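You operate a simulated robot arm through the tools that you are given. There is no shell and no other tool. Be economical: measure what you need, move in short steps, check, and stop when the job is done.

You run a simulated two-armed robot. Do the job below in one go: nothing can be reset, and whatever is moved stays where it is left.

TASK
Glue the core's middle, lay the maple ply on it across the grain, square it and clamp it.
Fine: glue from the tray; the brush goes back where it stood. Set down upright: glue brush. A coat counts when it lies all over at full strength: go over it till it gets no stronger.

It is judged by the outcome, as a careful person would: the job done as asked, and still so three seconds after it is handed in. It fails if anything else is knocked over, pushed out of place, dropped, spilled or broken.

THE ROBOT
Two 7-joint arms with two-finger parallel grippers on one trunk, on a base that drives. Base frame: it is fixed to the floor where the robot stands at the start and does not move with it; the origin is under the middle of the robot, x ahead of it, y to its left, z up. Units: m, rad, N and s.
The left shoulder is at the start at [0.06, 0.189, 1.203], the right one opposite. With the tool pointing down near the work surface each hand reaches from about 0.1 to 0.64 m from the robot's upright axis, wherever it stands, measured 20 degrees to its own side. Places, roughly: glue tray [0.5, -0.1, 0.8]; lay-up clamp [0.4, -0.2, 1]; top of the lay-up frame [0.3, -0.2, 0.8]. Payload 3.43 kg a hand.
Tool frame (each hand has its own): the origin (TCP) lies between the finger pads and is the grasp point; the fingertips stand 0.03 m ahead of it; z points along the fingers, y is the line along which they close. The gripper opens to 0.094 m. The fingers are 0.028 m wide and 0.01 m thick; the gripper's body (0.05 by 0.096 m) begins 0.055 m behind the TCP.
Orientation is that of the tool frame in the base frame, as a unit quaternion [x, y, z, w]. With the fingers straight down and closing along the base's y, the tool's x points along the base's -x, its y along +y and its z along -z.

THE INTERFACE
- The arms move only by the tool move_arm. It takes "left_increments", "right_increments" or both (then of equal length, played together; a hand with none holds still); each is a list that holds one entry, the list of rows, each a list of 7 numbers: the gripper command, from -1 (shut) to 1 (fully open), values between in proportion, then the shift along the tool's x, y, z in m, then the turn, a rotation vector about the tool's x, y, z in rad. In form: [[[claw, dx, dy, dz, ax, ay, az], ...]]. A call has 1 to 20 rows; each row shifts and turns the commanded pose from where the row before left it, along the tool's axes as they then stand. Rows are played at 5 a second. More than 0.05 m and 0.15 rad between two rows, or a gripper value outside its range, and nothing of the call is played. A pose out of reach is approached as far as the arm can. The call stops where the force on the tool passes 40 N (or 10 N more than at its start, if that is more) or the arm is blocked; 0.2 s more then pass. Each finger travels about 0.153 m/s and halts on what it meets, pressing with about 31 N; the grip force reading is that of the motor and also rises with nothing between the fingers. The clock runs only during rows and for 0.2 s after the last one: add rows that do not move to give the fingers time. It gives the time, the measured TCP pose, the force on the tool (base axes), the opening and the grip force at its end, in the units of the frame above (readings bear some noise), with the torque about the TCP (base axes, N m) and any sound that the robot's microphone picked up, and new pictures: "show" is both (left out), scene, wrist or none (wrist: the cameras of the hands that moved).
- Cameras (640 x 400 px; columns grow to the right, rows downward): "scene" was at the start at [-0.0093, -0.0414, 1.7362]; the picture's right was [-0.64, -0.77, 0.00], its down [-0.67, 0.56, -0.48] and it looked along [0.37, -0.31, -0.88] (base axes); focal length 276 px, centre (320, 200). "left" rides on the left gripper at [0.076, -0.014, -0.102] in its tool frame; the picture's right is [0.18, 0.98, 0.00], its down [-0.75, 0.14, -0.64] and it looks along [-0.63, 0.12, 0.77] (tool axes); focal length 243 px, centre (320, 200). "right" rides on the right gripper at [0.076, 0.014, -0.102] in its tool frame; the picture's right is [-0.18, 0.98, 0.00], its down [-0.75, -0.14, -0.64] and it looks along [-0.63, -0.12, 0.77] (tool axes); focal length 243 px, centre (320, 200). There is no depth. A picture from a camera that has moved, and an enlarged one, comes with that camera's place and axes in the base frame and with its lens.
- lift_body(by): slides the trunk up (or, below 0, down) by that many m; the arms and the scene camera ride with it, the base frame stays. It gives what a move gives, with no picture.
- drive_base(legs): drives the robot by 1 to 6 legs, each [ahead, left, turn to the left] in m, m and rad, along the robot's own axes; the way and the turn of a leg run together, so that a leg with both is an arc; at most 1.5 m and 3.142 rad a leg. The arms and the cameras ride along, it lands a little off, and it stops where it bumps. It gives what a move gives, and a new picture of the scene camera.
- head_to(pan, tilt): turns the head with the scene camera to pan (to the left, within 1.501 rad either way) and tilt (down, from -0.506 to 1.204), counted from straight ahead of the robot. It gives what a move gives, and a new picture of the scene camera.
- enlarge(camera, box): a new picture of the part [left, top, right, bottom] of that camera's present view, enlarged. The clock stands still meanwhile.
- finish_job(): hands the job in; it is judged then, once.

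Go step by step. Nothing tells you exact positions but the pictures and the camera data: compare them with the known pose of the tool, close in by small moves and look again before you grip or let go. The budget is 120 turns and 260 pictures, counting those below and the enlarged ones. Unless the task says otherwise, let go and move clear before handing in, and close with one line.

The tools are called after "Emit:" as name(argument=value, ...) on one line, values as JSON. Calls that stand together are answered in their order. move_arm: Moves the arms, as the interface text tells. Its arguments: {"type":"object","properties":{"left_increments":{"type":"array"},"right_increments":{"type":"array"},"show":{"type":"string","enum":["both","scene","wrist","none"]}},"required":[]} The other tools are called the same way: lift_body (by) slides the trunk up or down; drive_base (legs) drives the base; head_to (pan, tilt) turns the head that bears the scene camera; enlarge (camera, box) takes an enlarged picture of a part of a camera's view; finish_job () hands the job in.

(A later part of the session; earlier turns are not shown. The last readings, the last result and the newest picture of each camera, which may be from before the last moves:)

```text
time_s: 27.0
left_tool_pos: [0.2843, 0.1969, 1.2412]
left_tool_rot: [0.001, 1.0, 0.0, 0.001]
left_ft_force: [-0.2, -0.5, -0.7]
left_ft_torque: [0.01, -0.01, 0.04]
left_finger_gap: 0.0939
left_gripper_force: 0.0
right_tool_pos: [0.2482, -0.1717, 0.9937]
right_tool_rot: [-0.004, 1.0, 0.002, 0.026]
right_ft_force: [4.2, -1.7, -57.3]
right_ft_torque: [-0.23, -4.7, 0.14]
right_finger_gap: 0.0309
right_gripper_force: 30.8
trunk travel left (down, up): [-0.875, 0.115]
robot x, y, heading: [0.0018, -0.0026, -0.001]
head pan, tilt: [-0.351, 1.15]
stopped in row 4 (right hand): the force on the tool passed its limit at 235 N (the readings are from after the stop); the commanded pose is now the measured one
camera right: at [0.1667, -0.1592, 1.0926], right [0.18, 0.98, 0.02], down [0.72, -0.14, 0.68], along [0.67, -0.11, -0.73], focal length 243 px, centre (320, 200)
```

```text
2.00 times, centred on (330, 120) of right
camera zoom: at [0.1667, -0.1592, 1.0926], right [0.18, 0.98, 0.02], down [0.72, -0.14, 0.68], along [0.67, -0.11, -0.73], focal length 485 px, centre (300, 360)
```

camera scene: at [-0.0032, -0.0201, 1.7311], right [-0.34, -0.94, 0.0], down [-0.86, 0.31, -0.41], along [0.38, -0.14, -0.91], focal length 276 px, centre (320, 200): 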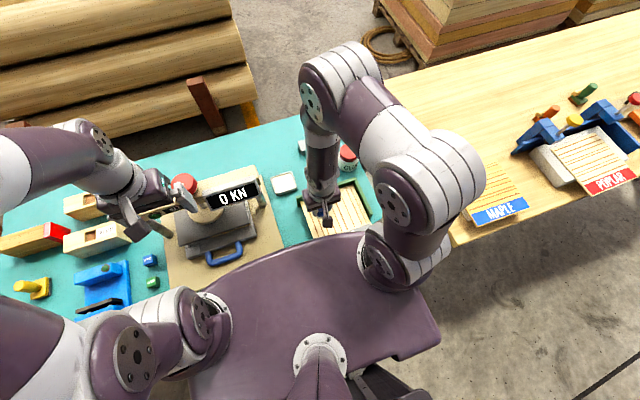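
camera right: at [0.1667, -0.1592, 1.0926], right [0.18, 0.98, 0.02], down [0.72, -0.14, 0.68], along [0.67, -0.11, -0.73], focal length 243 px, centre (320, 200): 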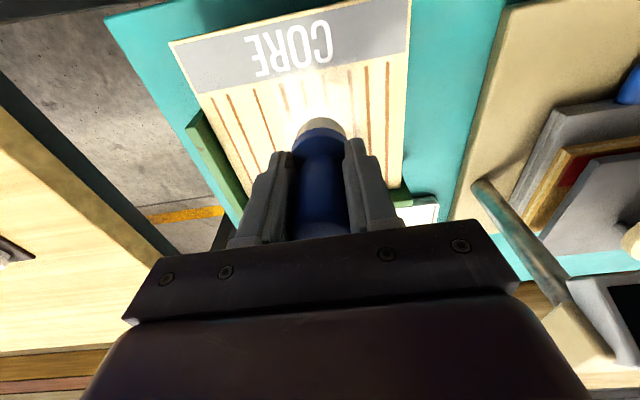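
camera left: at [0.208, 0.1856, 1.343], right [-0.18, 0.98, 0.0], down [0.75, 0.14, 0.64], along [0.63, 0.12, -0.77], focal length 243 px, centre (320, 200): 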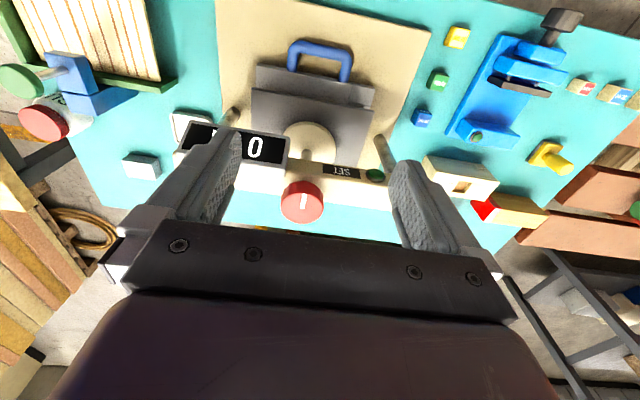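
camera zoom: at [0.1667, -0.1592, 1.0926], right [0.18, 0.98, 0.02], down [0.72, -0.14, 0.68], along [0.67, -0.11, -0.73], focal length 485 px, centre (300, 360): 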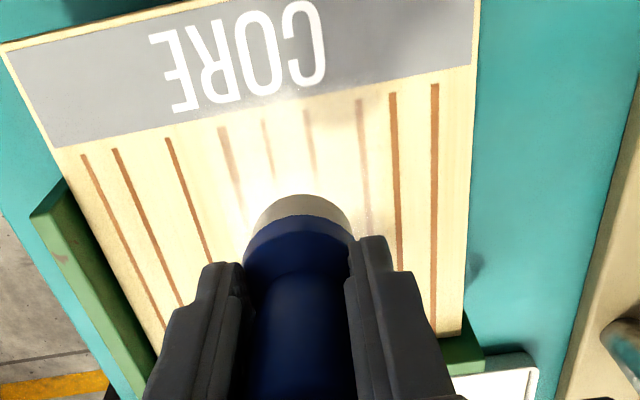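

The arm met something while retreating (likely its own body) with high force. I'll move forward out of contact and recheck the pose and the surroundings.

Emit:
move_arm(right_increments=[[[-1, -0.02, 0, 0, 0, 0, 0], [-1, -0.02, 0, 0, 0, 0, 0], [-1, 0, 0, 0, 0, 0, 0]]], show="both")

```text
time_s: 27.3
left_tool_pos: [0.2868, 0.1982, 1.2404]
left_tool_rot: [0.001, 1.0, 0.0, 0.0]
left_ft_force: [0.6, 0.1, -0.2]
left_ft_torque: [0.02, 0.03, 0.0]
left_finger_gap: 0.0941
left_gripper_force: 0.0
right_tool_pos: [0.2488, -0.1726, 0.9926]
right_tool_rot: [-0.002, 1.0, 0.002, 0.023]
right_ft_force: [3.8, -1.1, -6.3]
right_ft_torque: [0.17, -0.21, 0.15]
right_finger_gap: 0.0308
right_gripper_force: 30.9
trunk travel left (down, up): [-0.875, 0.115]
robot x, y, heading: [0.0067, -0.0032, 0.0]
head pan, tilt: [-0.351, 1.15]
stopped in row 1 (right hand): the force on the tool passed its limit at 76 N (the readings are from after the stop); the commanded pose is now the measured one
camera scene: at [-0.0025, -0.0203, 1.731], right [-0.34, -0.94, 0.0], down [-0.86, 0.31, -0.41], along [0.38, -0.14, -0.91], focal length 276 px, centre (320, 200)
camera right: at [0.1684, -0.1595, 1.0922], right [0.18, 0.98, 0.01], down [0.72, -0.14, 0.68], along [0.67, -0.11, -0.74], focal length 243 px, centre (320, 200)
```

scene: 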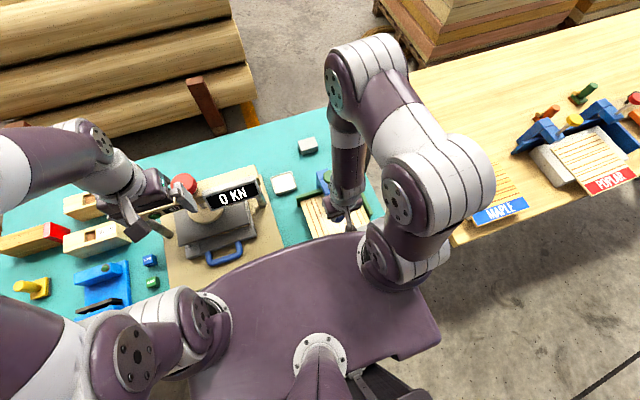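
right: 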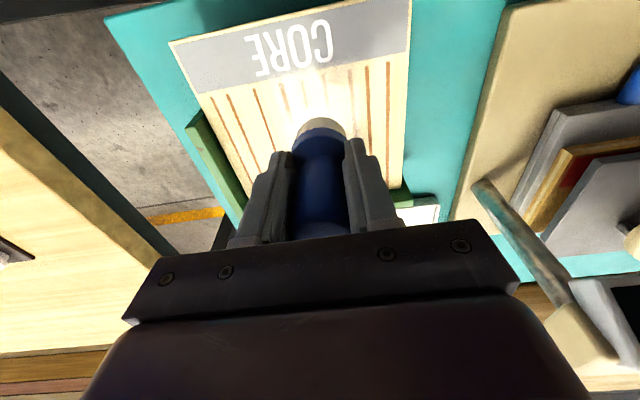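

The wrist camera caught under the body's front lip. I'll lower slightly, then move forward.

Emit:
move_arm(right_increments=[[[-1, 0, 0, 0.006, 0, 0, 0], [-1, 0, 0, 0.006, 0, 0, 0], [-1, -0.015, 0, 0, 0, 0, 0], [-1, -0.02, 0, 0, 0, 0, 0], [-1, 0, 0, 0, 0, 0.047, 0]]], show="none")

```text
time_s: 28.5
left_tool_pos: [0.2844, 0.1971, 1.2404]
left_tool_rot: [0.001, 1.0, 0.0, 0.0]
left_ft_force: [0.3, -0.1, -1.4]
left_ft_torque: [0.03, 0.01, -0.01]
left_finger_gap: 0.094
left_gripper_force: 0.1
right_tool_pos: [0.2836, -0.1719, 0.9834]
right_tool_rot: [-0.003, 1.0, 0.003, 0.0]
right_ft_force: [0.6, 0.6, -1.1]
right_ft_torque: [0.0, 0.0, -0.01]
right_finger_gap: 0.0308
right_gripper_force: 31.1
trunk travel left (down, up): [-0.875, 0.115]
robot x, y, heading: [0.004, 0.001, -0.0]
head pan, tilt: [-0.351, 1.15]
```

Free again and level. Now I'll brush zigzag strokes over the middle, keeping clear of the clamp knob (hand x ≤ 0.305) and of the body.

Emit:
move_arm(right_increments=[[[-1, -0.01, -0.032, 0, 0, 0, 0], [-1, -0.011, -0.031, 0.02, 0, 0, 0], [-1, 0, 0, 0.035, 0, 0, 0], [-1, 0, 0, 0.01, 0, 0, 0], [-1, 0.018, 0, 0, 0, 0, 0], [-1, 0.018, 0, 0, 0, 0, 0], [-1, 0.018, 0, 0, 0, 0, 0], [-1, 0, 0.024, 0, 0, 0, 0], [-1, -0.018, 0, 0, 0, 0, 0], [-1, -0.018, 0, 0, 0, 0, 0], [-1, -0.018, 0, 0, 0, 0, 0], [-1, 0, 0.024, 0, 0, 0, 0], [-1, 0.018, 0, 0, 0, 0, 0], [-1, 0.018, 0, 0, 0, 0, 0], [-1, 0.018, 0, 0, 0, 0, 0], [-1, 0, 0.024, 0, 0, 0, 0], [-1, -0.018, 0, 0, 0, 0, 0], [-1, -0.018, 0, 0, 0, 0, 0], [-1, -0.018, 0, 0, 0, 0, 0]]], show="wrist")

Emit:
enlarge(camera="right", box=[120, 0, 480, 220])

```text
time_s: 30.9
left_tool_pos: [0.2837, 0.1965, 1.242]
left_tool_rot: [0.002, 1.0, 0.001, 0.002]
left_ft_force: [-0.2, 0.5, -0.3]
left_ft_torque: [0.01, 0.0, -0.03]
left_finger_gap: 0.0939
left_gripper_force: 0.1
right_tool_pos: [0.2997, -0.2092, 0.9161]
right_tool_rot: [0.006, 1.0, 0.002, -0.003]
right_ft_force: [-7.1, -13.3, 15.2]
right_ft_torque: [0.17, -1.08, -0.28]
right_finger_gap: 0.0306
right_gripper_force: 31.2
trunk travel left (down, up): [-0.875, 0.115]
robot x, y, heading: [-0.0014, -0.0006, -0.006]
head pan, tilt: [-0.351, 1.15]
stopped in row 12 (right hand): the force on the tool passed its limit at 63 N (the readings are from after the stop); the commanded pose is now the measured one
camera right: at [0.2249, -0.195, 1.0197], right [0.19, 0.98, 0.0], down [0.75, -0.15, 0.64], along [0.63, -0.12, -0.77], focal length 243 px, centre (320, 200)
```

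right: 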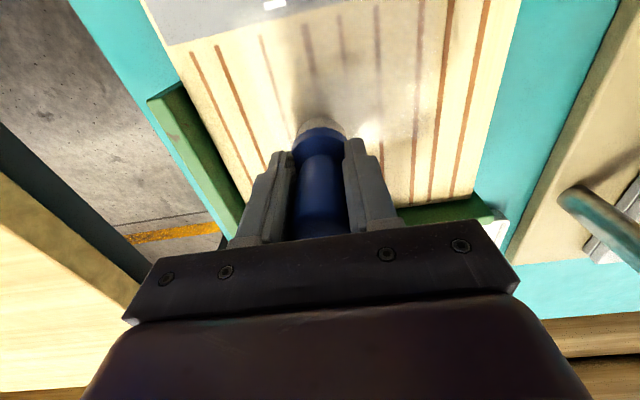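

```text
1.78 times, centred on (300, 110) of right
camera zoom: at [0.2249, -0.195, 1.0197], right [0.19, 0.98, 0.0], down [0.75, -0.15, 0.64], along [0.63, -0.12, -0.77], focal length 431 px, centre (356, 360)
```

zoom: 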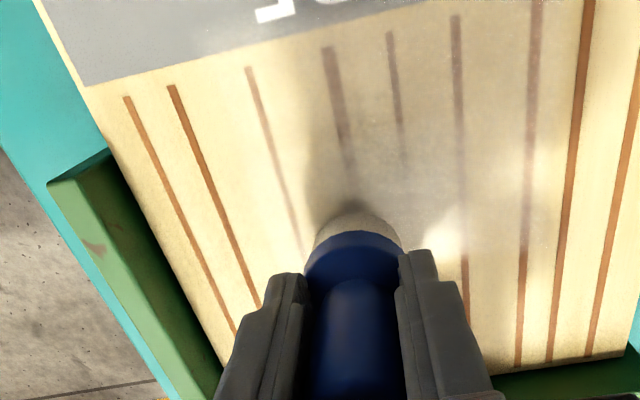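

The hand touched something near the clamp while moving in +y. I'll lift, ease back slightly and look at the clamp.

Emit:
move_arm(right_increments=[[[-1, 0.01, 0, -0.004, 0, 0, 0], [-1, 0.01, 0, -0.01, 0, 0, 0], [-1, 0, 0, -0.01, 0, 0, 0]]], show="scene")

Emit:
enlarge(camera="scene", box=[260, 130, 420, 260])

Emit:
enlarge(camera="left", box=[0, 0, 320, 200])

```text
time_s: 31.7
left_tool_pos: [0.2856, 0.1969, 1.2409]
left_tool_rot: [0.001, 1.0, -0.001, 0.0]
left_ft_force: [-0.1, -0.2, 0.0]
left_ft_torque: [0.01, 0.02, 0.02]
left_finger_gap: 0.0937
left_gripper_force: 0.0
right_tool_pos: [0.2835, -0.2072, 0.9401]
right_tool_rot: [0.004, 1.0, 0.002, -0.003]
right_ft_force: [-0.1, 0.0, -0.2]
right_ft_torque: [-0.02, 0.02, -0.02]
right_finger_gap: 0.0306
right_gripper_force: 30.7
trunk travel left (down, up): [-0.875, 0.115]
robot x, y, heading: [-0.0011, 0.0028, -0.002]
head pan, tilt: [-0.351, 1.15]
camera scene: at [-0.0031, -0.02, 1.731], right [-0.35, -0.94, 0.0], down [-0.86, 0.32, -0.41], along [0.38, -0.14, -0.91], focal length 276 px, centre (320, 200)
```

scene: 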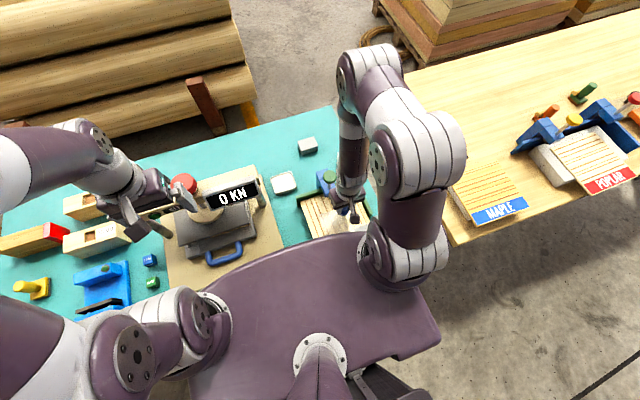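

```text
3.08 times, centred on (340, 195) of scene
camera zoom: at [-0.0031, -0.02, 1.731], right [-0.35, -0.94, 0.0], down [-0.86, 0.32, -0.41], along [0.38, -0.14, -0.91], focal length 850 px, centre (258, 215)
```

zoom: 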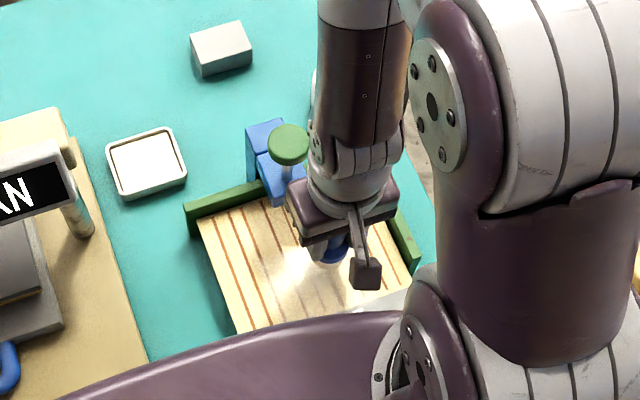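

```text
2.00 times, centred on (160, 100) of left
camera zoom: at [0.2083, 0.1836, 1.3432], right [-0.18, 0.98, 0.0], down [0.75, 0.14, 0.64], along [0.63, 0.12, -0.77], focal length 485 px, centre (640, 400)
```

zoom: 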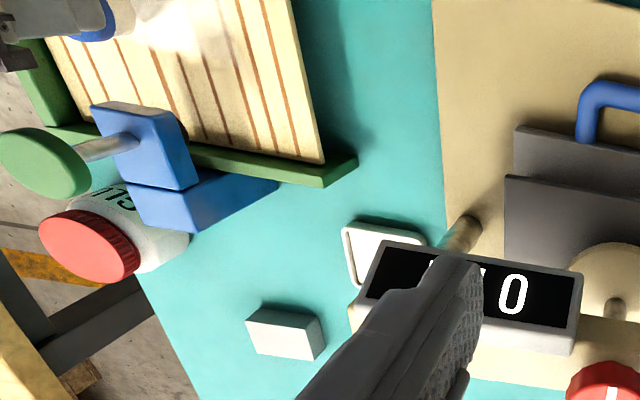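

The clamp hasn't moved (knob still at (0.363, -0.186, 1.0)); the hand's wrist just brushed it. I'll keep the hand at x ≤ 0.288 and brush with strokes along y.

Emit:
move_arm(right_increments=[[[-1, 0, 0, 0.014, 0, 0, 0], [-1, 0, 0, 0.009, 0, 0, 0], [-1, 0, -0.033, 0, 0, 0, 0], [-1, 0, 0.033, 0, 0, 0, 0], [-1, 0, 0.033, 0, 0, 0, 0], [-1, 0, 0.033, 0, 0, 0, 0], [-1, 0.017, 0, 0, 0, 0, 0], [-1, 0, -0.033, 0, 0, 0, 0], [-1, 0, -0.033, 0, 0, 0, 0], [-1, 0, -0.033, 0, 0, 0, 0], [-1, 0.017, 0, 0, 0, 0, 0], [-1, 0, 0.033, 0, 0, 0, 0], [-1, 0, 0.033, 0, 0, 0, 0], [-1, 0, 0.033, 0, 0, 0, 0], [-1, -0.017, 0, 0, 0, 0, 0], [-1, 0, -0.033, 0, 0, 0, 0], [-1, 0, -0.033, 0, 0, 0, 0], [-1, 0, -0.033, 0, 0, 0, 0], [-1, 0, 0, -0.02, 0, 0, 0]]], show="wrist")

Emit:
enlarge(camera="left", box=[0, 0, 240, 140])

```text
time_s: 35.7
left_tool_pos: [0.2834, 0.1978, 1.2411]
left_tool_rot: [0.001, 1.0, 0.0, 0.001]
left_ft_force: [-0.2, 0.0, 0.5]
left_ft_torque: [0.02, -0.04, -0.01]
left_finger_gap: 0.0939
left_gripper_force: 0.0
right_tool_pos: [0.2623, -0.2405, 0.9401]
right_tool_rot: [0.004, 1.0, 0.002, -0.003]
right_ft_force: [0.0, -0.5, -0.8]
right_ft_torque: [0.02, -0.01, 0.0]
right_finger_gap: 0.0306
right_gripper_force: 31.3
trunk travel left (down, up): [-0.875, 0.115]
robot x, y, heading: [-0.0029, -0.0015, -0.003]
head pan, tilt: [-0.351, 1.15]
camera right: at [0.1867, -0.226, 1.0429], right [0.19, 0.98, 0.0], down [0.76, -0.15, 0.64], along [0.63, -0.12, -0.77], focal length 243 px, centre (320, 200)
```

right: 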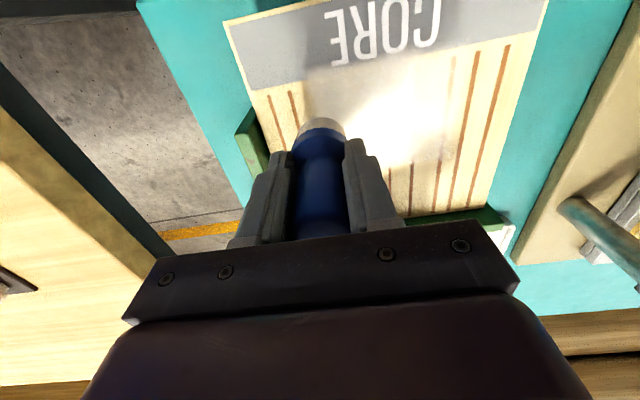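

```text
2.67 times, centred on (120, 70) of left
camera zoom: at [0.2072, 0.1841, 1.3433], right [-0.18, 0.98, 0.0], down [0.75, 0.14, 0.64], along [0.63, 0.12, -0.77], focal length 647 px, centre (853, 547)
```

zoom: 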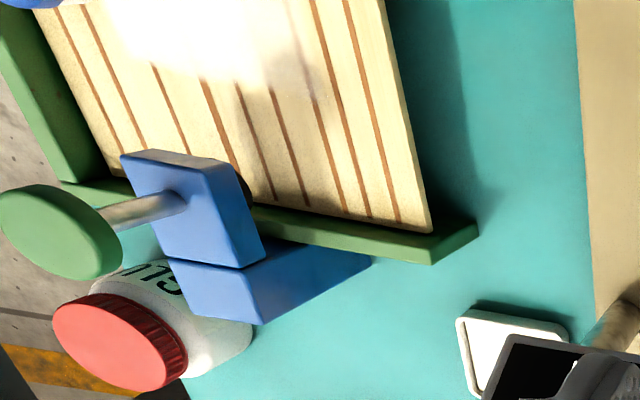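

The coat over x 0.235–0.327 now looks strong. To reach a bit farther under the clamp, I'll tilt the hand so the brush tip leans forward and stroke x≈0.325–0.34.

Emit:
move_arm(right_increments=[[[-1, 0, 0, 0, 0, -0.125, 0], [-1, 0, 0, 0, 0, -0.125, 0], [-1, -0.0305, 0, 0.0078, 0, 0, 0], [-1, 0.003, 0, 0.013, 0, 0, 0], [-1, 0.0017, 0, 0.0068, 0, 0, 0], [-1, 0, 0.033, 0, 0, 0, 0], [-1, 0, 0.033, 0, 0, 0, 0], [-1, 0, 0.033, 0, 0, 0, 0], [-1, -0.0116, 0, 0.003, 0, 0, 0], [-1, 0, -0.033, 0, 0, 0, 0], [-1, 0, -0.033, 0, 0, 0, 0], [-1, 0, -0.033, 0, 0, 0, 0], [-1, 0.0116, 0, -0.003, 0, 0, 0], [-1, 0, 0.033, 0, 0, 0, 0], [-1, 0, 0.033, 0, 0, 0, 0], [-1, 0, 0.033, 0, 0, 0, 0], [-1, 0, 0, -0.03, 0, 0, 0]]], show="wrist")

Emit:
enlarge(camera="left", box=[0, 0, 240, 140])

```text
time_s: 37.2
left_tool_pos: [0.2825, 0.1992, 1.2428]
left_tool_rot: [0.001, 1.0, 0.0, 0.002]
left_ft_force: [0.1, -0.2, 0.8]
left_ft_torque: [0.0, 0.03, 0.01]
left_finger_gap: 0.0941
left_gripper_force: 0.1
right_tool_pos: [0.2966, -0.2, 0.919]
right_tool_rot: [0.006, 0.992, 0.002, 0.125]
right_ft_force: [-4.6, -0.8, 29.9]
right_ft_torque: [-0.03, 0.27, -0.03]
right_finger_gap: 0.0306
right_gripper_force: 30.8
trunk travel left (down, up): [-0.875, 0.115]
robot x, y, heading: [-0.0009, 0.0019, -0.0]
head pan, tilt: [-0.351, 1.15]
stopped in row 7 (right hand): the force on the tool passed its limit at 45 N (the readings are from after the stop); the commanded pose is now the measured one
camera right: at [0.1988, -0.1848, 0.998], right [0.19, 0.98, 0.05], down [0.57, -0.15, 0.81], along [0.8, -0.13, -0.58], focal length 243 px, centre (320, 200)
```

right: 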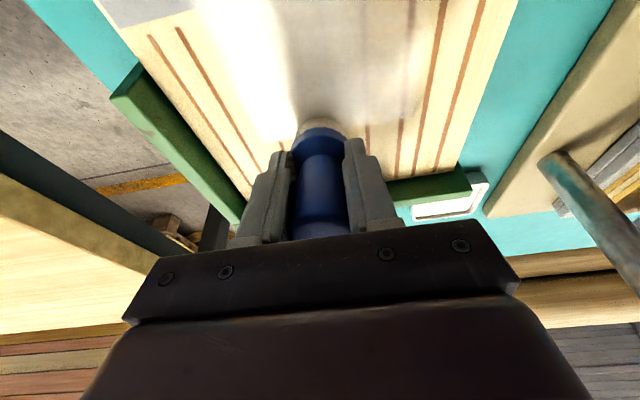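

```text
2.67 times, centred on (120, 70) of left
camera zoom: at [0.2059, 0.1852, 1.3437], right [-0.18, 0.98, 0.0], down [0.75, 0.14, 0.64], along [0.63, 0.12, -0.77], focal length 647 px, centre (853, 547)
```

zoom: 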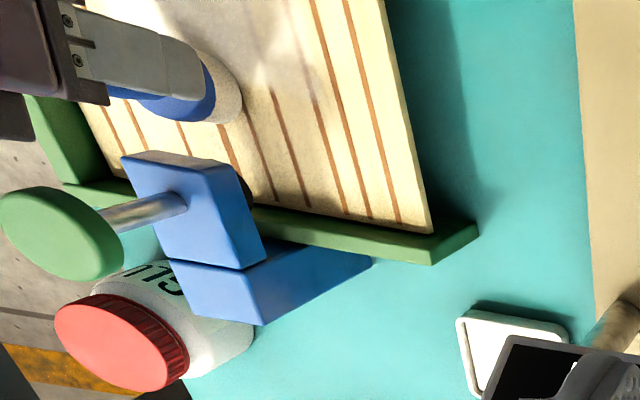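

That was only brush pressure. I'll ease off 2 mm and continue the strokes.

Emit:
move_arm(right_increments=[[[-1, -0.0005, 0, -0.0022, 0, 0, 0], [-1, 0, 0.03, 0, 0, 0, 0], [-1, 0, 0.03, 0, 0, 0, 0], [-1, -0.0106, 0, 0.0025, 0, 0, 0], [-1, 0, -0.033, 0, 0, 0, 0], [-1, 0, -0.033, 0, 0, 0, 0], [-1, 0, -0.033, 0, 0, 0, 0], [-1, 0.0116, 0, -0.003, 0, 0, 0], [-1, 0, 0.033, 0, 0, 0, 0], [-1, 0, 0.033, 0, 0, 0, 0], [-1, 0, 0.033, 0, 0, 0, 0], [-1, 0, 0, -0.03, 0, 0, 0]]], show="wrist")

Emit:
enlarge(camera="left", box=[0, 0, 240, 140])

```text
time_s: 39.8
left_tool_pos: [0.2834, 0.1957, 1.2409]
left_tool_rot: [0.002, 1.0, 0.0, 0.0]
left_ft_force: [0.3, -0.1, -0.4]
left_ft_torque: [0.01, -0.02, 0.03]
left_finger_gap: 0.094
left_gripper_force: 0.0
right_tool_pos: [0.2882, -0.1393, 0.9499]
right_tool_rot: [0.006, 0.992, 0.002, 0.125]
right_ft_force: [-0.2, -0.4, -0.8]
right_ft_torque: [0.0, -0.01, 0.04]
right_finger_gap: 0.0308
right_gripper_force: 31.3
trunk travel left (down, up): [-0.875, 0.115]
robot x, y, heading: [0.0018, 0.0006, -0.007]
head pan, tilt: [-0.351, 1.15]
camera right: at [0.1884, -0.1257, 1.0303], right [0.19, 0.98, 0.05], down [0.57, -0.15, 0.81], along [0.8, -0.12, -0.59], focal length 243 px, centre (320, 200)
```

right: 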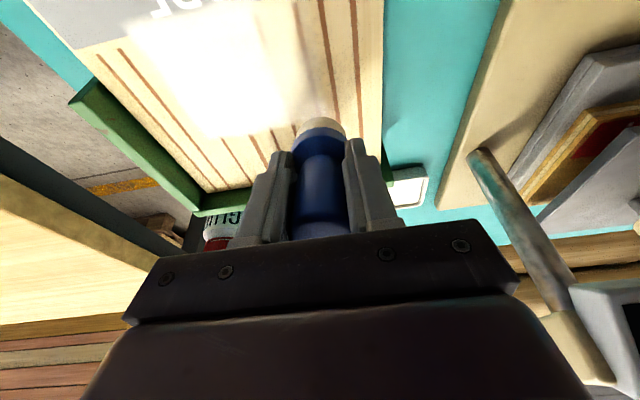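

```text
2.67 times, centred on (120, 70) of left
camera zoom: at [0.2068, 0.1829, 1.3435], right [-0.18, 0.98, 0.0], down [0.75, 0.14, 0.64], along [0.63, 0.12, -0.77], focal length 647 px, centre (853, 547)
```

zoom: 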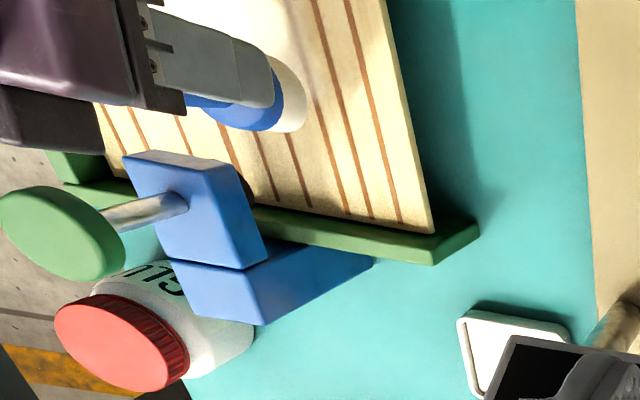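

The glue forms a crisp rectangle about x 0.225–0.323, y -0.253 to -0.13: the "middle" zone. I'll level the hand, step aside and check evenness.

Emit:
move_arm(right_increments=[[[-1, 0, 0.02, -0.02, 0, 0.125, 0], [-1, 0, 0.02, 0, 0, 0.125, 0], [-1, 0, 0.02, 0, 0, 0, 0], [-1, 0, 0, 0, 0, 0, 0]]], show="wrist")

Emit:
enlarge(camera="right", box=[60, 0, 360, 190])

Emit:
enlarge(camera="scene", box=[280, 160, 400, 250])

```text
time_s: 40.8
left_tool_pos: [0.2846, 0.1962, 1.241]
left_tool_rot: [0.002, 1.0, 0.0, 0.001]
left_ft_force: [-0.5, 0.3, 0.4]
left_ft_torque: [-0.01, -0.02, 0.01]
left_finger_gap: 0.0941
left_gripper_force: 0.1
right_tool_pos: [0.2845, -0.0799, 0.9675]
right_tool_rot: [0.006, 1.0, 0.002, 0.0]
right_ft_force: [-0.3, 0.0, -0.2]
right_ft_torque: [-0.02, 0.02, 0.01]
right_finger_gap: 0.0305
right_gripper_force: 31.4
trunk travel left (down, up): [-0.875, 0.115]
robot x, y, heading: [0.0011, -0.0027, -0.009]
head pan, tilt: [-0.351, 1.15]
camera right: at [0.2102, -0.0659, 1.0708], right [0.19, 0.98, 0.0], down [0.75, -0.15, 0.64], along [0.63, -0.12, -0.77], focal length 243 px, centre (320, 200)
```

right: 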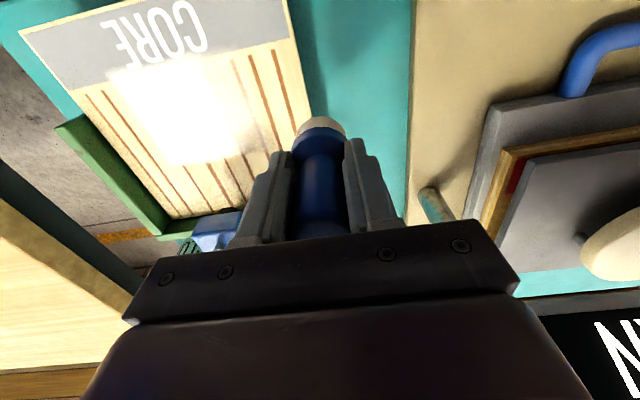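

```text
2.11 times, centred on (210, 95) of right
camera zoom: at [0.2102, -0.0659, 1.0708], right [0.19, 0.98, 0.0], down [0.75, -0.15, 0.64], along [0.63, -0.12, -0.77], focal length 511 px, centre (552, 421)
```

zoom: 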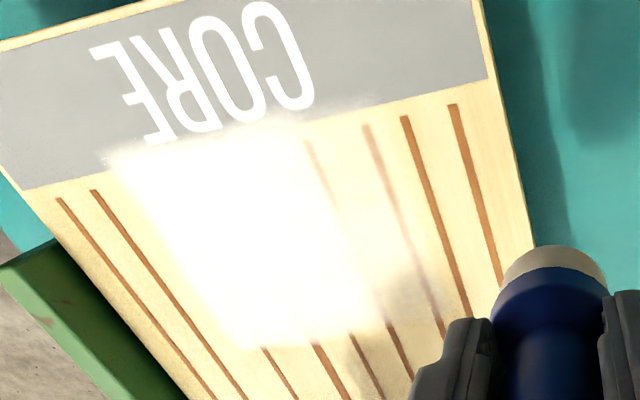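

```text
4.44 times, centred on (340, 205) of scene
camera zoom: at [-0.004, -0.0204, 1.7311], right [-0.35, -0.94, 0.0], down [-0.86, 0.32, -0.41], along [0.38, -0.14, -0.91], focal length 1228 px, centre (231, 178)
```

zoom: 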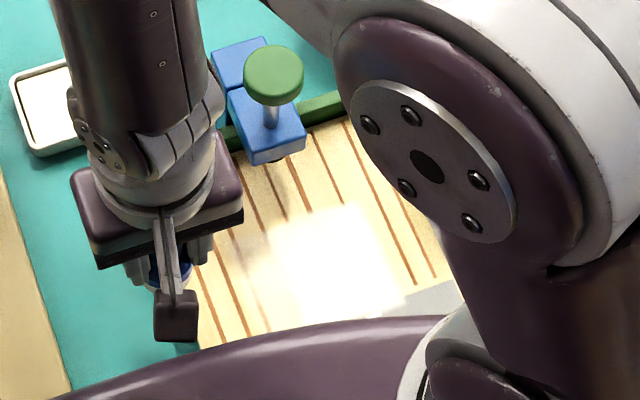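

The left part is fully white, while the right part (y -0.19 to -0.14) is weaker. I'll go over that side again.

Emit:
move_arm(right_increments=[[[-1, 0, -0.03, 0.01, 0, 0, 0], [-1, 0, -0.025, 0.015, 0, 0, 0], [-1, 0, 0, 0.015, 0, 0, 0], [-1, 0, 0, 0.01, 0, 0, 0], [-1, 0.02, 0, 0, 0, 0, 0], [-1, 0.02, 0, 0, 0, 0, 0], [-1, 0, -0.015, 0, 0, 0, 0], [-1, -0.02, 0, 0, 0, 0, 0], [-1, -0.02, 0, 0, 0, 0, 0], [-1, 0, -0.015, 0, 0, 0, 0], [-1, 0.02, 0, 0, 0, 0, 0], [-1, 0.02, 0, 0, 0, 0, 0], [-1, 0, -0.015, 0, 0, 0, 0], [-1, -0.02, 0, 0, 0, 0, 0], [-1, -0.02, 0, 0, 0, 0, 0], [-1, 0, 0.03, 0, 0, 0, 0], [-1, 0.02, 0, 0, 0, 0, 0], [-1, 0.02, 0, 0, 0, 0, 0], [-1, 0, 0.02, 0, 0, 0, 0], [-1, -0.02, 0, 0, 0, 0, 0]]], show="none")

Emit:
move_arm(right_increments=[[[-1, -0.02, 0, 0, 0, 0, 0], [-1, 0, 0, -0.03, 0, 0, 0], [-1, 0, 0.03, -0.02, 0, 0, 0], [-1, 0, 0.03, 0, 0, 0, 0], [-1, 0, 0, 0, 0, 0, 0]]], show="wrist")

Emit:
enlarge(camera="right", box=[60, 0, 360, 190])

```text
time_s: 45.0
left_tool_pos: [0.2858, 0.1973, 1.2401]
left_tool_rot: [0.002, 1.0, 0.0, -0.001]
left_ft_force: [0.6, -0.8, -0.1]
left_ft_torque: [-0.02, -0.02, -0.03]
left_finger_gap: 0.0942
left_gripper_force: 0.1
right_tool_pos: [0.2642, -0.1296, 0.9163]
right_tool_rot: [0.006, 1.0, 0.002, -0.001]
right_ft_force: [-2.6, 1.3, 6.8]
right_ft_torque: [0.01, 0.03, -0.03]
right_finger_gap: 0.0302
right_gripper_force: 31.1
trunk travel left (down, up): [-0.875, 0.115]
robot x, y, heading: [-0.0012, 0.0017, -0.003]
head pan, tilt: [-0.351, 1.15]
```

```text
time_s: 46.2
left_tool_pos: [0.2841, 0.1944, 1.2405]
left_tool_rot: [0.001, 1.0, 0.001, 0.0]
left_ft_force: [-0.6, 0.5, -0.8]
left_ft_torque: [-0.03, -0.01, 0.04]
left_finger_gap: 0.0941
left_gripper_force: 0.0
right_tool_pos: [0.2855, -0.0696, 0.9678]
right_tool_rot: [0.005, 1.0, 0.003, 0.0]
right_ft_force: [-0.1, -0.4, 0.0]
right_ft_torque: [0.0, -0.05, 0.01]
right_finger_gap: 0.0303
right_gripper_force: 30.8
trunk travel left (down, up): [-0.875, 0.115]
robot x, y, heading: [-0.0013, -0.0013, 0.0]
head pan, tilt: [-0.351, 1.15]
camera right: at [0.2096, -0.0549, 1.0694], right [0.19, 0.98, 0.01], down [0.75, -0.15, 0.64], along [0.63, -0.12, -0.77], focal length 243 px, centre (320, 200)
```

right: 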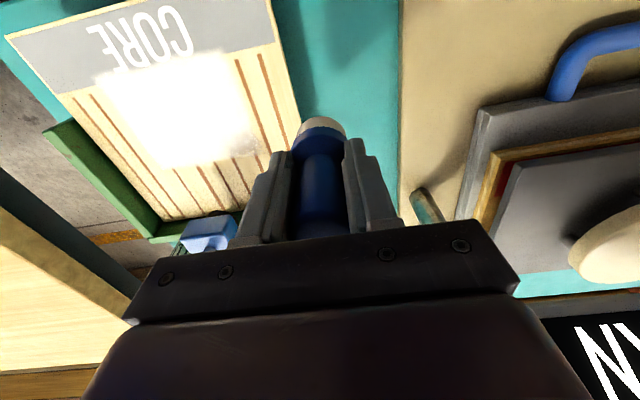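

```text
2.11 times, centred on (210, 95) of right
camera zoom: at [0.2096, -0.0549, 1.0694], right [0.19, 0.98, 0.01], down [0.75, -0.15, 0.64], along [0.63, -0.12, -0.77], focal length 511 px, centre (552, 421)
```

zoom: 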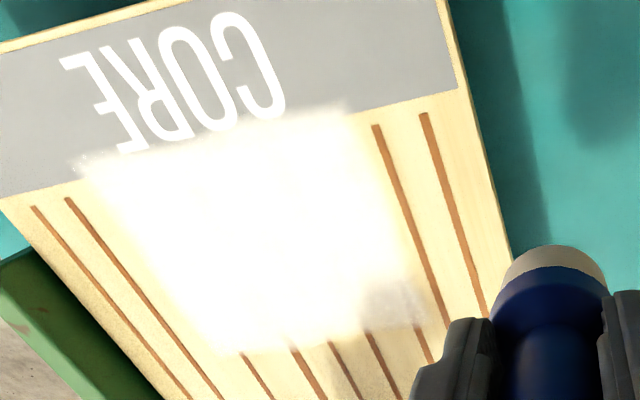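

Nearly all is at full strength; only the far right corner near (0.312, -0.154) is thinner. I'll work over it.

Emit:
move_arm(right_increments=[[[-1, -0.013, -0.04, 0.01, 0, 0, 0], [-1, 0, -0.032, 0.015, 0, 0, 0], [-1, 0, 0, 0.015, 0, 0, 0], [-1, 0, 0, 0.01, 0, 0, 0], [-1, 0, -0.008, 0, 0, 0, 0], [-1, 0, -0.006, 0, 0, 0, 0], [-1, 0, 0.015, 0, 0, 0, 0], [-1, 0.015, 0, 0, 0, 0, 0], [-1, 0, -0.015, 0, 0, 0, 0], [-1, -0.015, 0, 0, 0, 0, 0], [-1, 0, 0.015, 0, 0, 0, 0], [-1, 0.015, 0, 0, 0, 0, 0], [-1, -0.015, 0, 0, 0, 0, 0], [-1, 0, -0.015, 0, 0, 0, 0], [-1, 0, 0.015, 0, 0, 0, 0], [-1, 0, 0, -0.03, 0, 0, 0], [-1, 0, 0.03, -0.02, 0, 0, 0], [-1, 0, 0.04, 0, 0, 0, 0], [-1, 0, 0, 0, 0, 0, 0]]], show="wrist")

Emit:
enlarge(camera="right", box=[40, 0, 340, 190])

```text
time_s: 50.2
left_tool_pos: [0.2852, 0.1962, 1.2411]
left_tool_rot: [0.002, 1.0, 0.0, 0.0]
left_ft_force: [-0.2, 0.3, 0.3]
left_ft_torque: [0.0, -0.01, 0.01]
left_finger_gap: 0.0936
left_gripper_force: 0.2
right_tool_pos: [0.3026, -0.074, 0.9672]
right_tool_rot: [0.005, 1.0, 0.003, 0.0]
right_ft_force: [-0.6, -0.3, -1.6]
right_ft_torque: [-0.01, 0.02, 0.0]
right_finger_gap: 0.0299
right_gripper_force: 31.2
trunk travel left (down, up): [-0.875, 0.115]
robot x, y, heading: [-0.0003, -0.0035, -0.002]
head pan, tilt: [-0.351, 1.15]
camera right: at [0.2267, -0.0601, 1.0705], right [0.19, 0.98, 0.01], down [0.75, -0.15, 0.64], along [0.63, -0.12, -0.77], focal length 243 px, centre (320, 200)
```

right: 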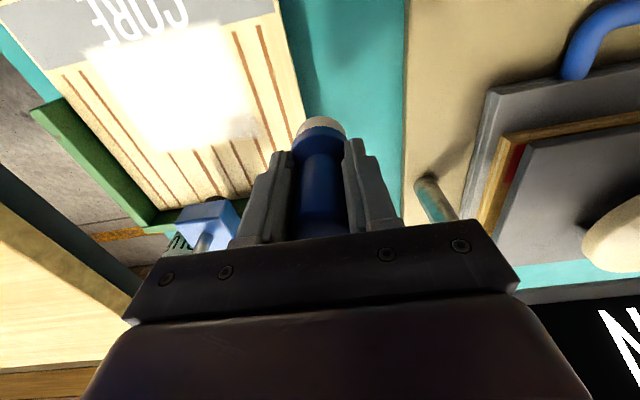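

```text
2.11 times, centred on (190, 95) of right
camera zoom: at [0.2267, -0.0601, 1.0705], right [0.19, 0.98, 0.01], down [0.75, -0.15, 0.64], along [0.63, -0.12, -0.77], focal length 511 px, centre (594, 421)
```

zoom: 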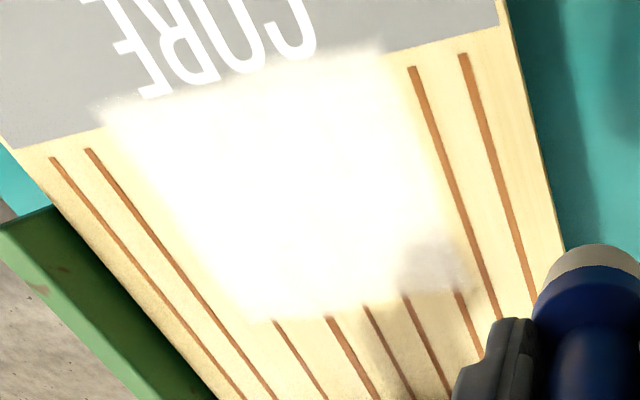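

The remaining grey spot hides the lines fully and looks like the knob's shadow. I'll make one last perimeter pass to be sure of the edges.

Emit:
move_arm(right_increments=[[[-1, 0.0176, -0.03, 0.01, 0, 0, 0], [-1, 0, -0.031, 0.015, 0, 0, 0], [-1, 0, 0, 0.015, 0, 0, 0], [-1, 0, 0, 0.009, 0, 0, 0], [-1, 0.0225, 0, 0, 0, 0, 0], [-1, 0.0225, 0, 0, 0, 0, 0], [-1, 0, -0.0275, 0, 0, 0, 0], [-1, 0, -0.0275, 0, 0, 0, 0], [-1, 0, -0.0275, 0, 0, 0, 0], [-1, 0, -0.0275, 0, 0, 0, 0], [-1, -0.0225, 0, 0, 0, 0, 0], [-1, -0.0225, 0, 0, 0, 0, 0], [-1, 0, 0.0275, 0, 0, 0, 0], [-1, 0, 0.0275, 0, 0, 0, 0], [-1, 0, 0.0275, 0, 0, 0, 0], [-1, 0, 0.0275, 0, 0, 0, 0], [-1, 0, 0, -0.03, 0, 0, 0], [-1, 0, 0.03, -0.02, 0, 0, 0], [-1, 0, 0.04, 0, 0, 0, 0], [-1, 0, 0, 0, 0, 0, 0]]], show="none")

Emit:
enlarge(camera="right", box=[40, 0, 340, 190])

Emit:
enlarge(camera="left", box=[0, 0, 240, 140])

```text
time_s: 54.4
left_tool_pos: [0.2843, 0.1954, 1.2413]
left_tool_rot: [0.002, 1.0, 0.001, 0.0]
left_ft_force: [-0.5, -0.9, -0.6]
left_ft_torque: [0.0, -0.01, 0.01]
left_finger_gap: 0.0938
left_gripper_force: 0.0
right_tool_pos: [0.2835, -0.0661, 0.9692]
right_tool_rot: [0.005, 1.0, 0.003, 0.0]
right_ft_force: [0.2, 0.8, -2.0]
right_ft_torque: [0.0, 0.03, 0.01]
right_finger_gap: 0.0305
right_gripper_force: 31.1
trunk travel left (down, up): [-0.875, 0.115]
robot x, y, heading: [-0.0005, -0.0016, -0.002]
head pan, tilt: [-0.351, 1.15]
```

```text
2.11 times, centred on (190, 95) of right
camera zoom: at [0.2076, -0.0512, 1.0713], right [0.2, 0.98, 0.01], down [0.75, -0.15, 0.64], along [0.63, -0.12, -0.77], focal length 511 px, centre (594, 421)
```

zoom: 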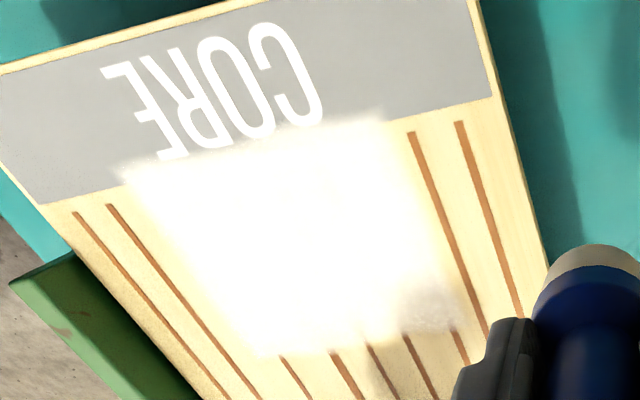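

```text
2.67 times, centred on (120, 70) of left
camera zoom: at [0.2078, 0.1817, 1.3436], right [-0.18, 0.98, 0.0], down [0.75, 0.14, 0.64], along [0.63, 0.12, -0.77], focal length 647 px, centre (853, 547)
```

zoom: 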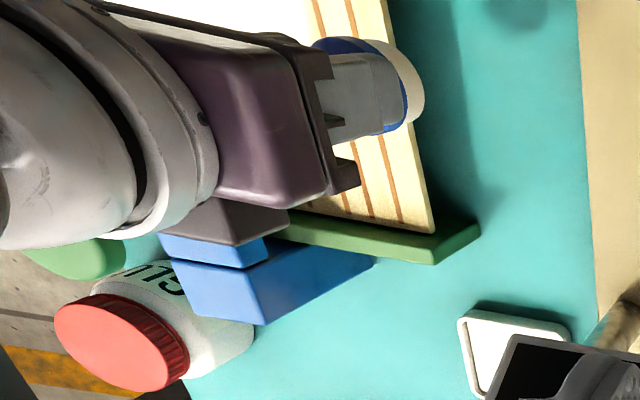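

The coat gets no stronger. Now I'll return the brush to its spot at TCP (0.590, -0.0615).

Emit:
move_arm(right_increments=[[[-1, 0, 0, -0.01, 0, 0, 0], [-1, -0.038, 0, 0, 0, 0, 0], [-1, -0.038, 0, 0, 0, 0, 0], [-1, -0.038, 0, 0, 0, 0, 0], [-1, -0.038, 0, 0, 0, 0, 0], [-1, -0.038, 0.002, 0, 0, 0, 0], [-1, -0.038, 0.002, 0, 0, 0, 0], [-1, -0.038, 0, 0, 0, 0, 0], [-1, -0.038, 0, 0, 0, 0, 0], [-1, 0, 0, 0.03, 0, 0, 0], [-1, 0, 0, 0.03, 0, 0, 0], [-1, 0, 0, 0.02, 0, 0, 0], [-1, 0, 0, 0, 0, 0, 0]]], show="both")

```text
time_s: 57.2
left_tool_pos: [0.2849, 0.1965, 1.2414]
left_tool_rot: [0.002, 1.0, -0.001, 0.001]
left_ft_force: [0.1, -0.6, 0.2]
left_ft_torque: [-0.03, 0.0, 0.01]
left_finger_gap: 0.094
left_gripper_force: 0.0
right_tool_pos: [0.5821, -0.0658, 0.8981]
right_tool_rot: [0.004, 1.0, 0.003, -0.001]
right_ft_force: [0.3, 0.2, 1.2]
right_ft_torque: [0.0, -0.02, 0.03]
right_finger_gap: 0.0301
right_gripper_force: 31.0
right hand out of reach, approached as far as the arm can: row 3
trunk travel left (down, up): [-0.875, 0.115]
robot x, y, heading: [0.0008, 0.002, -0.001]
head pan, tilt: [-0.351, 1.15]
camera scene: at [-0.0041, -0.0203, 1.7311], right [-0.35, -0.94, 0.0], down [-0.86, 0.32, -0.41], along [0.38, -0.14, -0.91], focal length 276 px, centre (320, 200)
camera right: at [0.5067, -0.0512, 1.0011], right [0.19, 0.98, 0.0], down [0.75, -0.15, 0.64], along [0.63, -0.12, -0.77], focal length 243 px, centre (320, 200)
```

scene: 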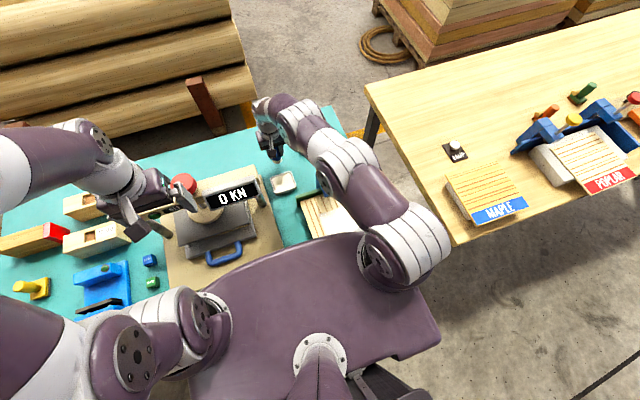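
right: 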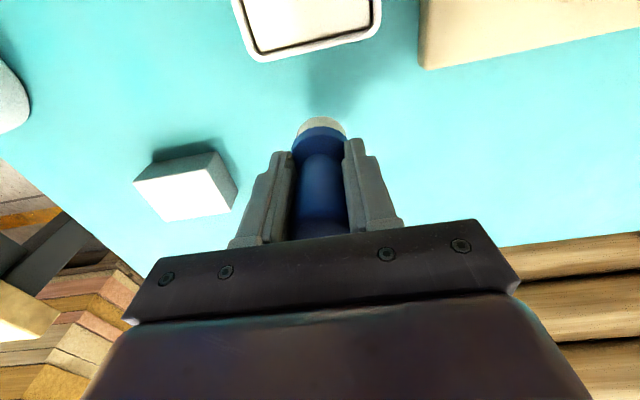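

I'm 8 mm short in x and 4 mm off in y. I'll correct and lower to near contact.

Emit:
move_arm(right_increments=[[[-1, -0.008, 0.0045, 0, 0, 0, 0], [-1, 0, 0, 0.012, 0, 0, 0], [-1, 0, 0, 0.008, 0, 0, 0], [-1, 0, 0, 0.0, 0, 0, 0]]], show="none")

```text
time_s: 58.2
left_tool_pos: [0.2841, 0.1952, 1.2416]
left_tool_rot: [0.001, 1.0, 0.0, -0.001]
left_ft_force: [0.3, 0.7, 0.6]
left_ft_torque: [-0.02, 0.0, 0.01]
left_finger_gap: 0.0943
left_gripper_force: 0.1
right_tool_pos: [0.5906, -0.0578, 0.8776]
right_tool_rot: [0.005, 1.0, 0.003, 0.0]
right_ft_force: [-0.3, 0.2, -0.2]
right_ft_torque: [0.01, -0.01, 0.04]
right_finger_gap: 0.0302
right_gripper_force: 31.3
trunk travel left (down, up): [-0.875, 0.115]
robot x, y, heading: [-0.0001, -0.0024, -0.004]
head pan, tilt: [-0.351, 1.15]
```

Emit:
move_arm(right_increments=[[[-1, 0, -0.002, 0.003, 0, 0, 0], [-1, 0, 0, 0.003, 0, 0, 0], [-1, 0, 0, 0.002, 0, 0, 0], [-1, 0, 0, 0.002, 0, 0, 0], [-1, 0, 0, 0, 0, 0, 0]]], show="wrist")

```text
time_s: 59.4
left_tool_pos: [0.2844, 0.1969, 1.2417]
left_tool_rot: [0.002, 1.0, 0.001, 0.0]
left_ft_force: [-0.1, -0.4, -0.1]
left_ft_torque: [0.01, 0.01, 0.01]
left_finger_gap: 0.0944
left_gripper_force: 0.1
right_tool_pos: [0.5902, -0.0596, 0.8674]
right_tool_rot: [0.005, 1.0, 0.003, 0.001]
right_ft_force: [0.4, 0.6, -0.8]
right_ft_torque: [0.01, 0.04, 0.01]
right_finger_gap: 0.0301
right_gripper_force: 30.5
trunk travel left (down, up): [-0.875, 0.115]
robot x, y, heading: [0.0018, 0.005, -0.003]
head pan, tilt: [-0.351, 1.15]
camera right: at [0.5147, -0.0461, 0.9703], right [0.19, 0.98, 0.0], down [0.75, -0.15, 0.64], along [0.63, -0.12, -0.77], focal length 243 px, centre (320, 200)
```

right: 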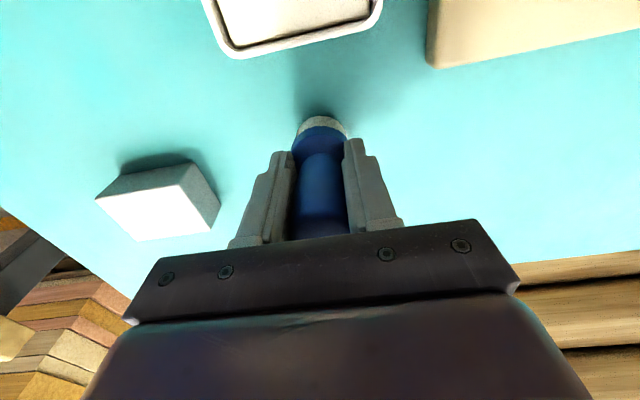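

No contact yet; the view matches the original. Lowering by more small steps.

Emit:
move_arm(right_increments=[[[-1, 0, 0, 0.002, 0, 0, 0], [-1, 0, 0, 0.002, 0, 0, 0], [-1, 0, 0, 0, 0, 0, 0]]], show="none")

Emit:
move_arm(right_increments=[[[-1, 0, 0, 0.0015, 0, 0, 0], [-1, 0, 0, 0, 0, 0, 0]]], show="none")

```text
time_s: 60.2
left_tool_pos: [0.2841, 0.1959, 1.2417]
left_tool_rot: [0.002, 1.0, 0.0, 0.0]
left_ft_force: [0.1, -0.2, -0.8]
left_ft_torque: [0.03, -0.03, 0.03]
left_finger_gap: 0.0939
left_gripper_force: 0.0
right_tool_pos: [0.5889, -0.0606, 0.8645]
right_tool_rot: [0.005, 1.0, 0.003, 0.0]
right_ft_force: [1.0, 0.2, -0.5]
right_ft_torque: [0.04, 0.0, -0.03]
right_finger_gap: 0.0301
right_gripper_force: 30.9
trunk travel left (down, up): [-0.875, 0.115]
robot x, y, heading: [-0.0005, 0.0014, -0.004]
head pan, tilt: [-0.351, 1.15]
```

```text
time_s: 60.8
left_tool_pos: [0.2846, 0.1974, 1.2418]
left_tool_rot: [0.001, 1.0, 0.0, 0.001]
left_ft_force: [0.6, 1.2, 0.9]
left_ft_torque: [0.03, 0.01, 0.02]
left_finger_gap: 0.0937
left_gripper_force: 0.1
right_tool_pos: [0.5883, -0.0615, 0.8649]
right_tool_rot: [0.006, 1.0, 0.003, 0.002]
right_ft_force: [1.9, 0.0, 7.1]
right_ft_torque: [-0.09, -0.12, 0.02]
right_finger_gap: 0.0302
right_gripper_force: 30.9
right hand out of reach, approached as far as the arm can: row 1
trunk travel left (down, up): [-0.875, 0.115]
robot x, y, heading: [-0.0015, -0.0016, -0.002]
head pan, tilt: [-0.351, 1.15]
```

The brush is standing on the bench (7 N). I'll open and rise straight up.

Emit:
move_arm(right_increments=[[[-0.3, 0, 0, 0, 0, 0, 0], [0.3, 0, 0, 0, 0, 0, 0], [1, 0, 0, 0, 0, 0, 0], [1, 0, 0, 0, 0, 0, 0], [1, 0, 0, -0.03, 0, 0, 0], [1, 0, 0, -0.04, 0, 0, 0], [1, 0, 0, -0.04, 0, 0, 0], [1, 0, 0, 0, 0, 0, 0]]], show="wrist")

Emit:
enlarge(camera="scene", box=[240, 120, 400, 250])

```text
time_s: 62.6
left_tool_pos: [0.2854, 0.1969, 1.2405]
left_tool_rot: [0.002, 1.0, 0.0, 0.0]
left_ft_force: [-0.9, 0.2, 0.0]
left_ft_torque: [-0.02, -0.01, 0.01]
left_finger_gap: 0.0939
left_gripper_force: 0.0
right_tool_pos: [0.5886, -0.0614, 0.9723]
right_tool_rot: [0.006, 1.0, 0.002, 0.0]
right_ft_force: [0.6, -0.8, 0.3]
right_ft_torque: [0.03, 0.02, 0.0]
right_finger_gap: 0.094
right_gripper_force: 0.0
trunk travel left (down, up): [-0.875, 0.115]
robot x, y, heading: [-0.0017, -0.0046, -0.003]
head pan, tilt: [-0.351, 1.15]
camera right: at [0.5132, -0.0472, 1.0743], right [0.19, 0.98, 0.0], down [0.75, -0.15, 0.64], along [0.63, -0.12, -0.77], focal length 243 px, centre (320, 200)
```

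right: 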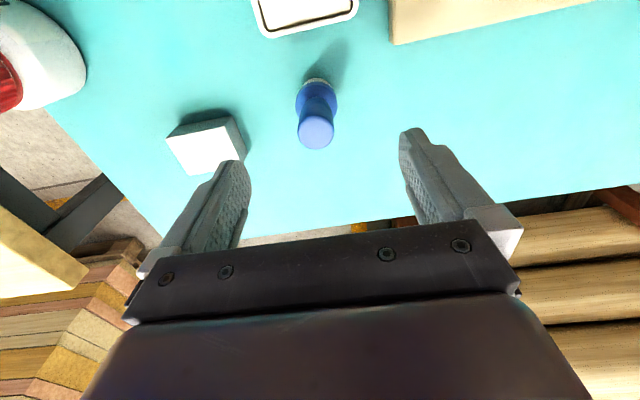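

```text
3.08 times, centred on (320, 185) of scene
camera zoom: at [-0.003, -0.0204, 1.7311], right [-0.35, -0.94, 0.0], down [-0.86, 0.32, -0.41], along [0.38, -0.14, -0.91], focal length 850 px, centre (320, 246)
```

zoom: 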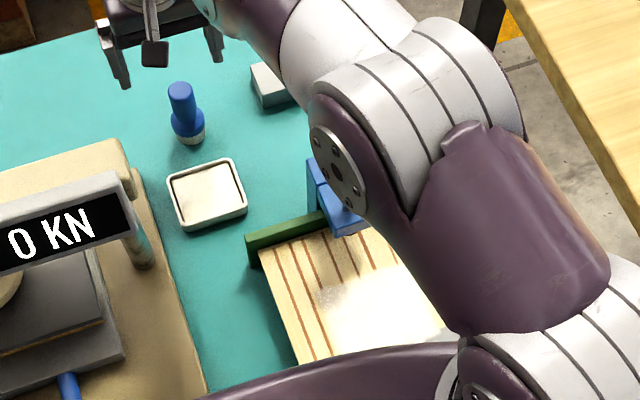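

The brush stands upright in its place. Now I measure the maple sheet.

Emit:
enlarge(camera="scene", box=[420, 130, 560, 250])

```text
3.33 times, centred on (490, 190) of scene
camera zoom: at [-0.003, -0.0204, 1.7311], right [-0.35, -0.94, 0.0], down [-0.86, 0.32, -0.41], along [0.38, -0.14, -0.91], focal length 921 px, centre (-247, 233)
```

zoom: 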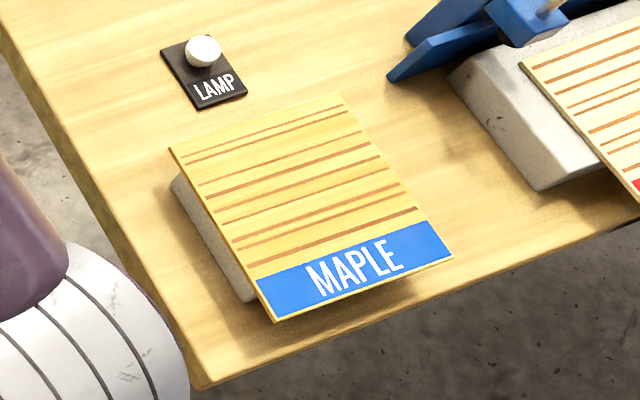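

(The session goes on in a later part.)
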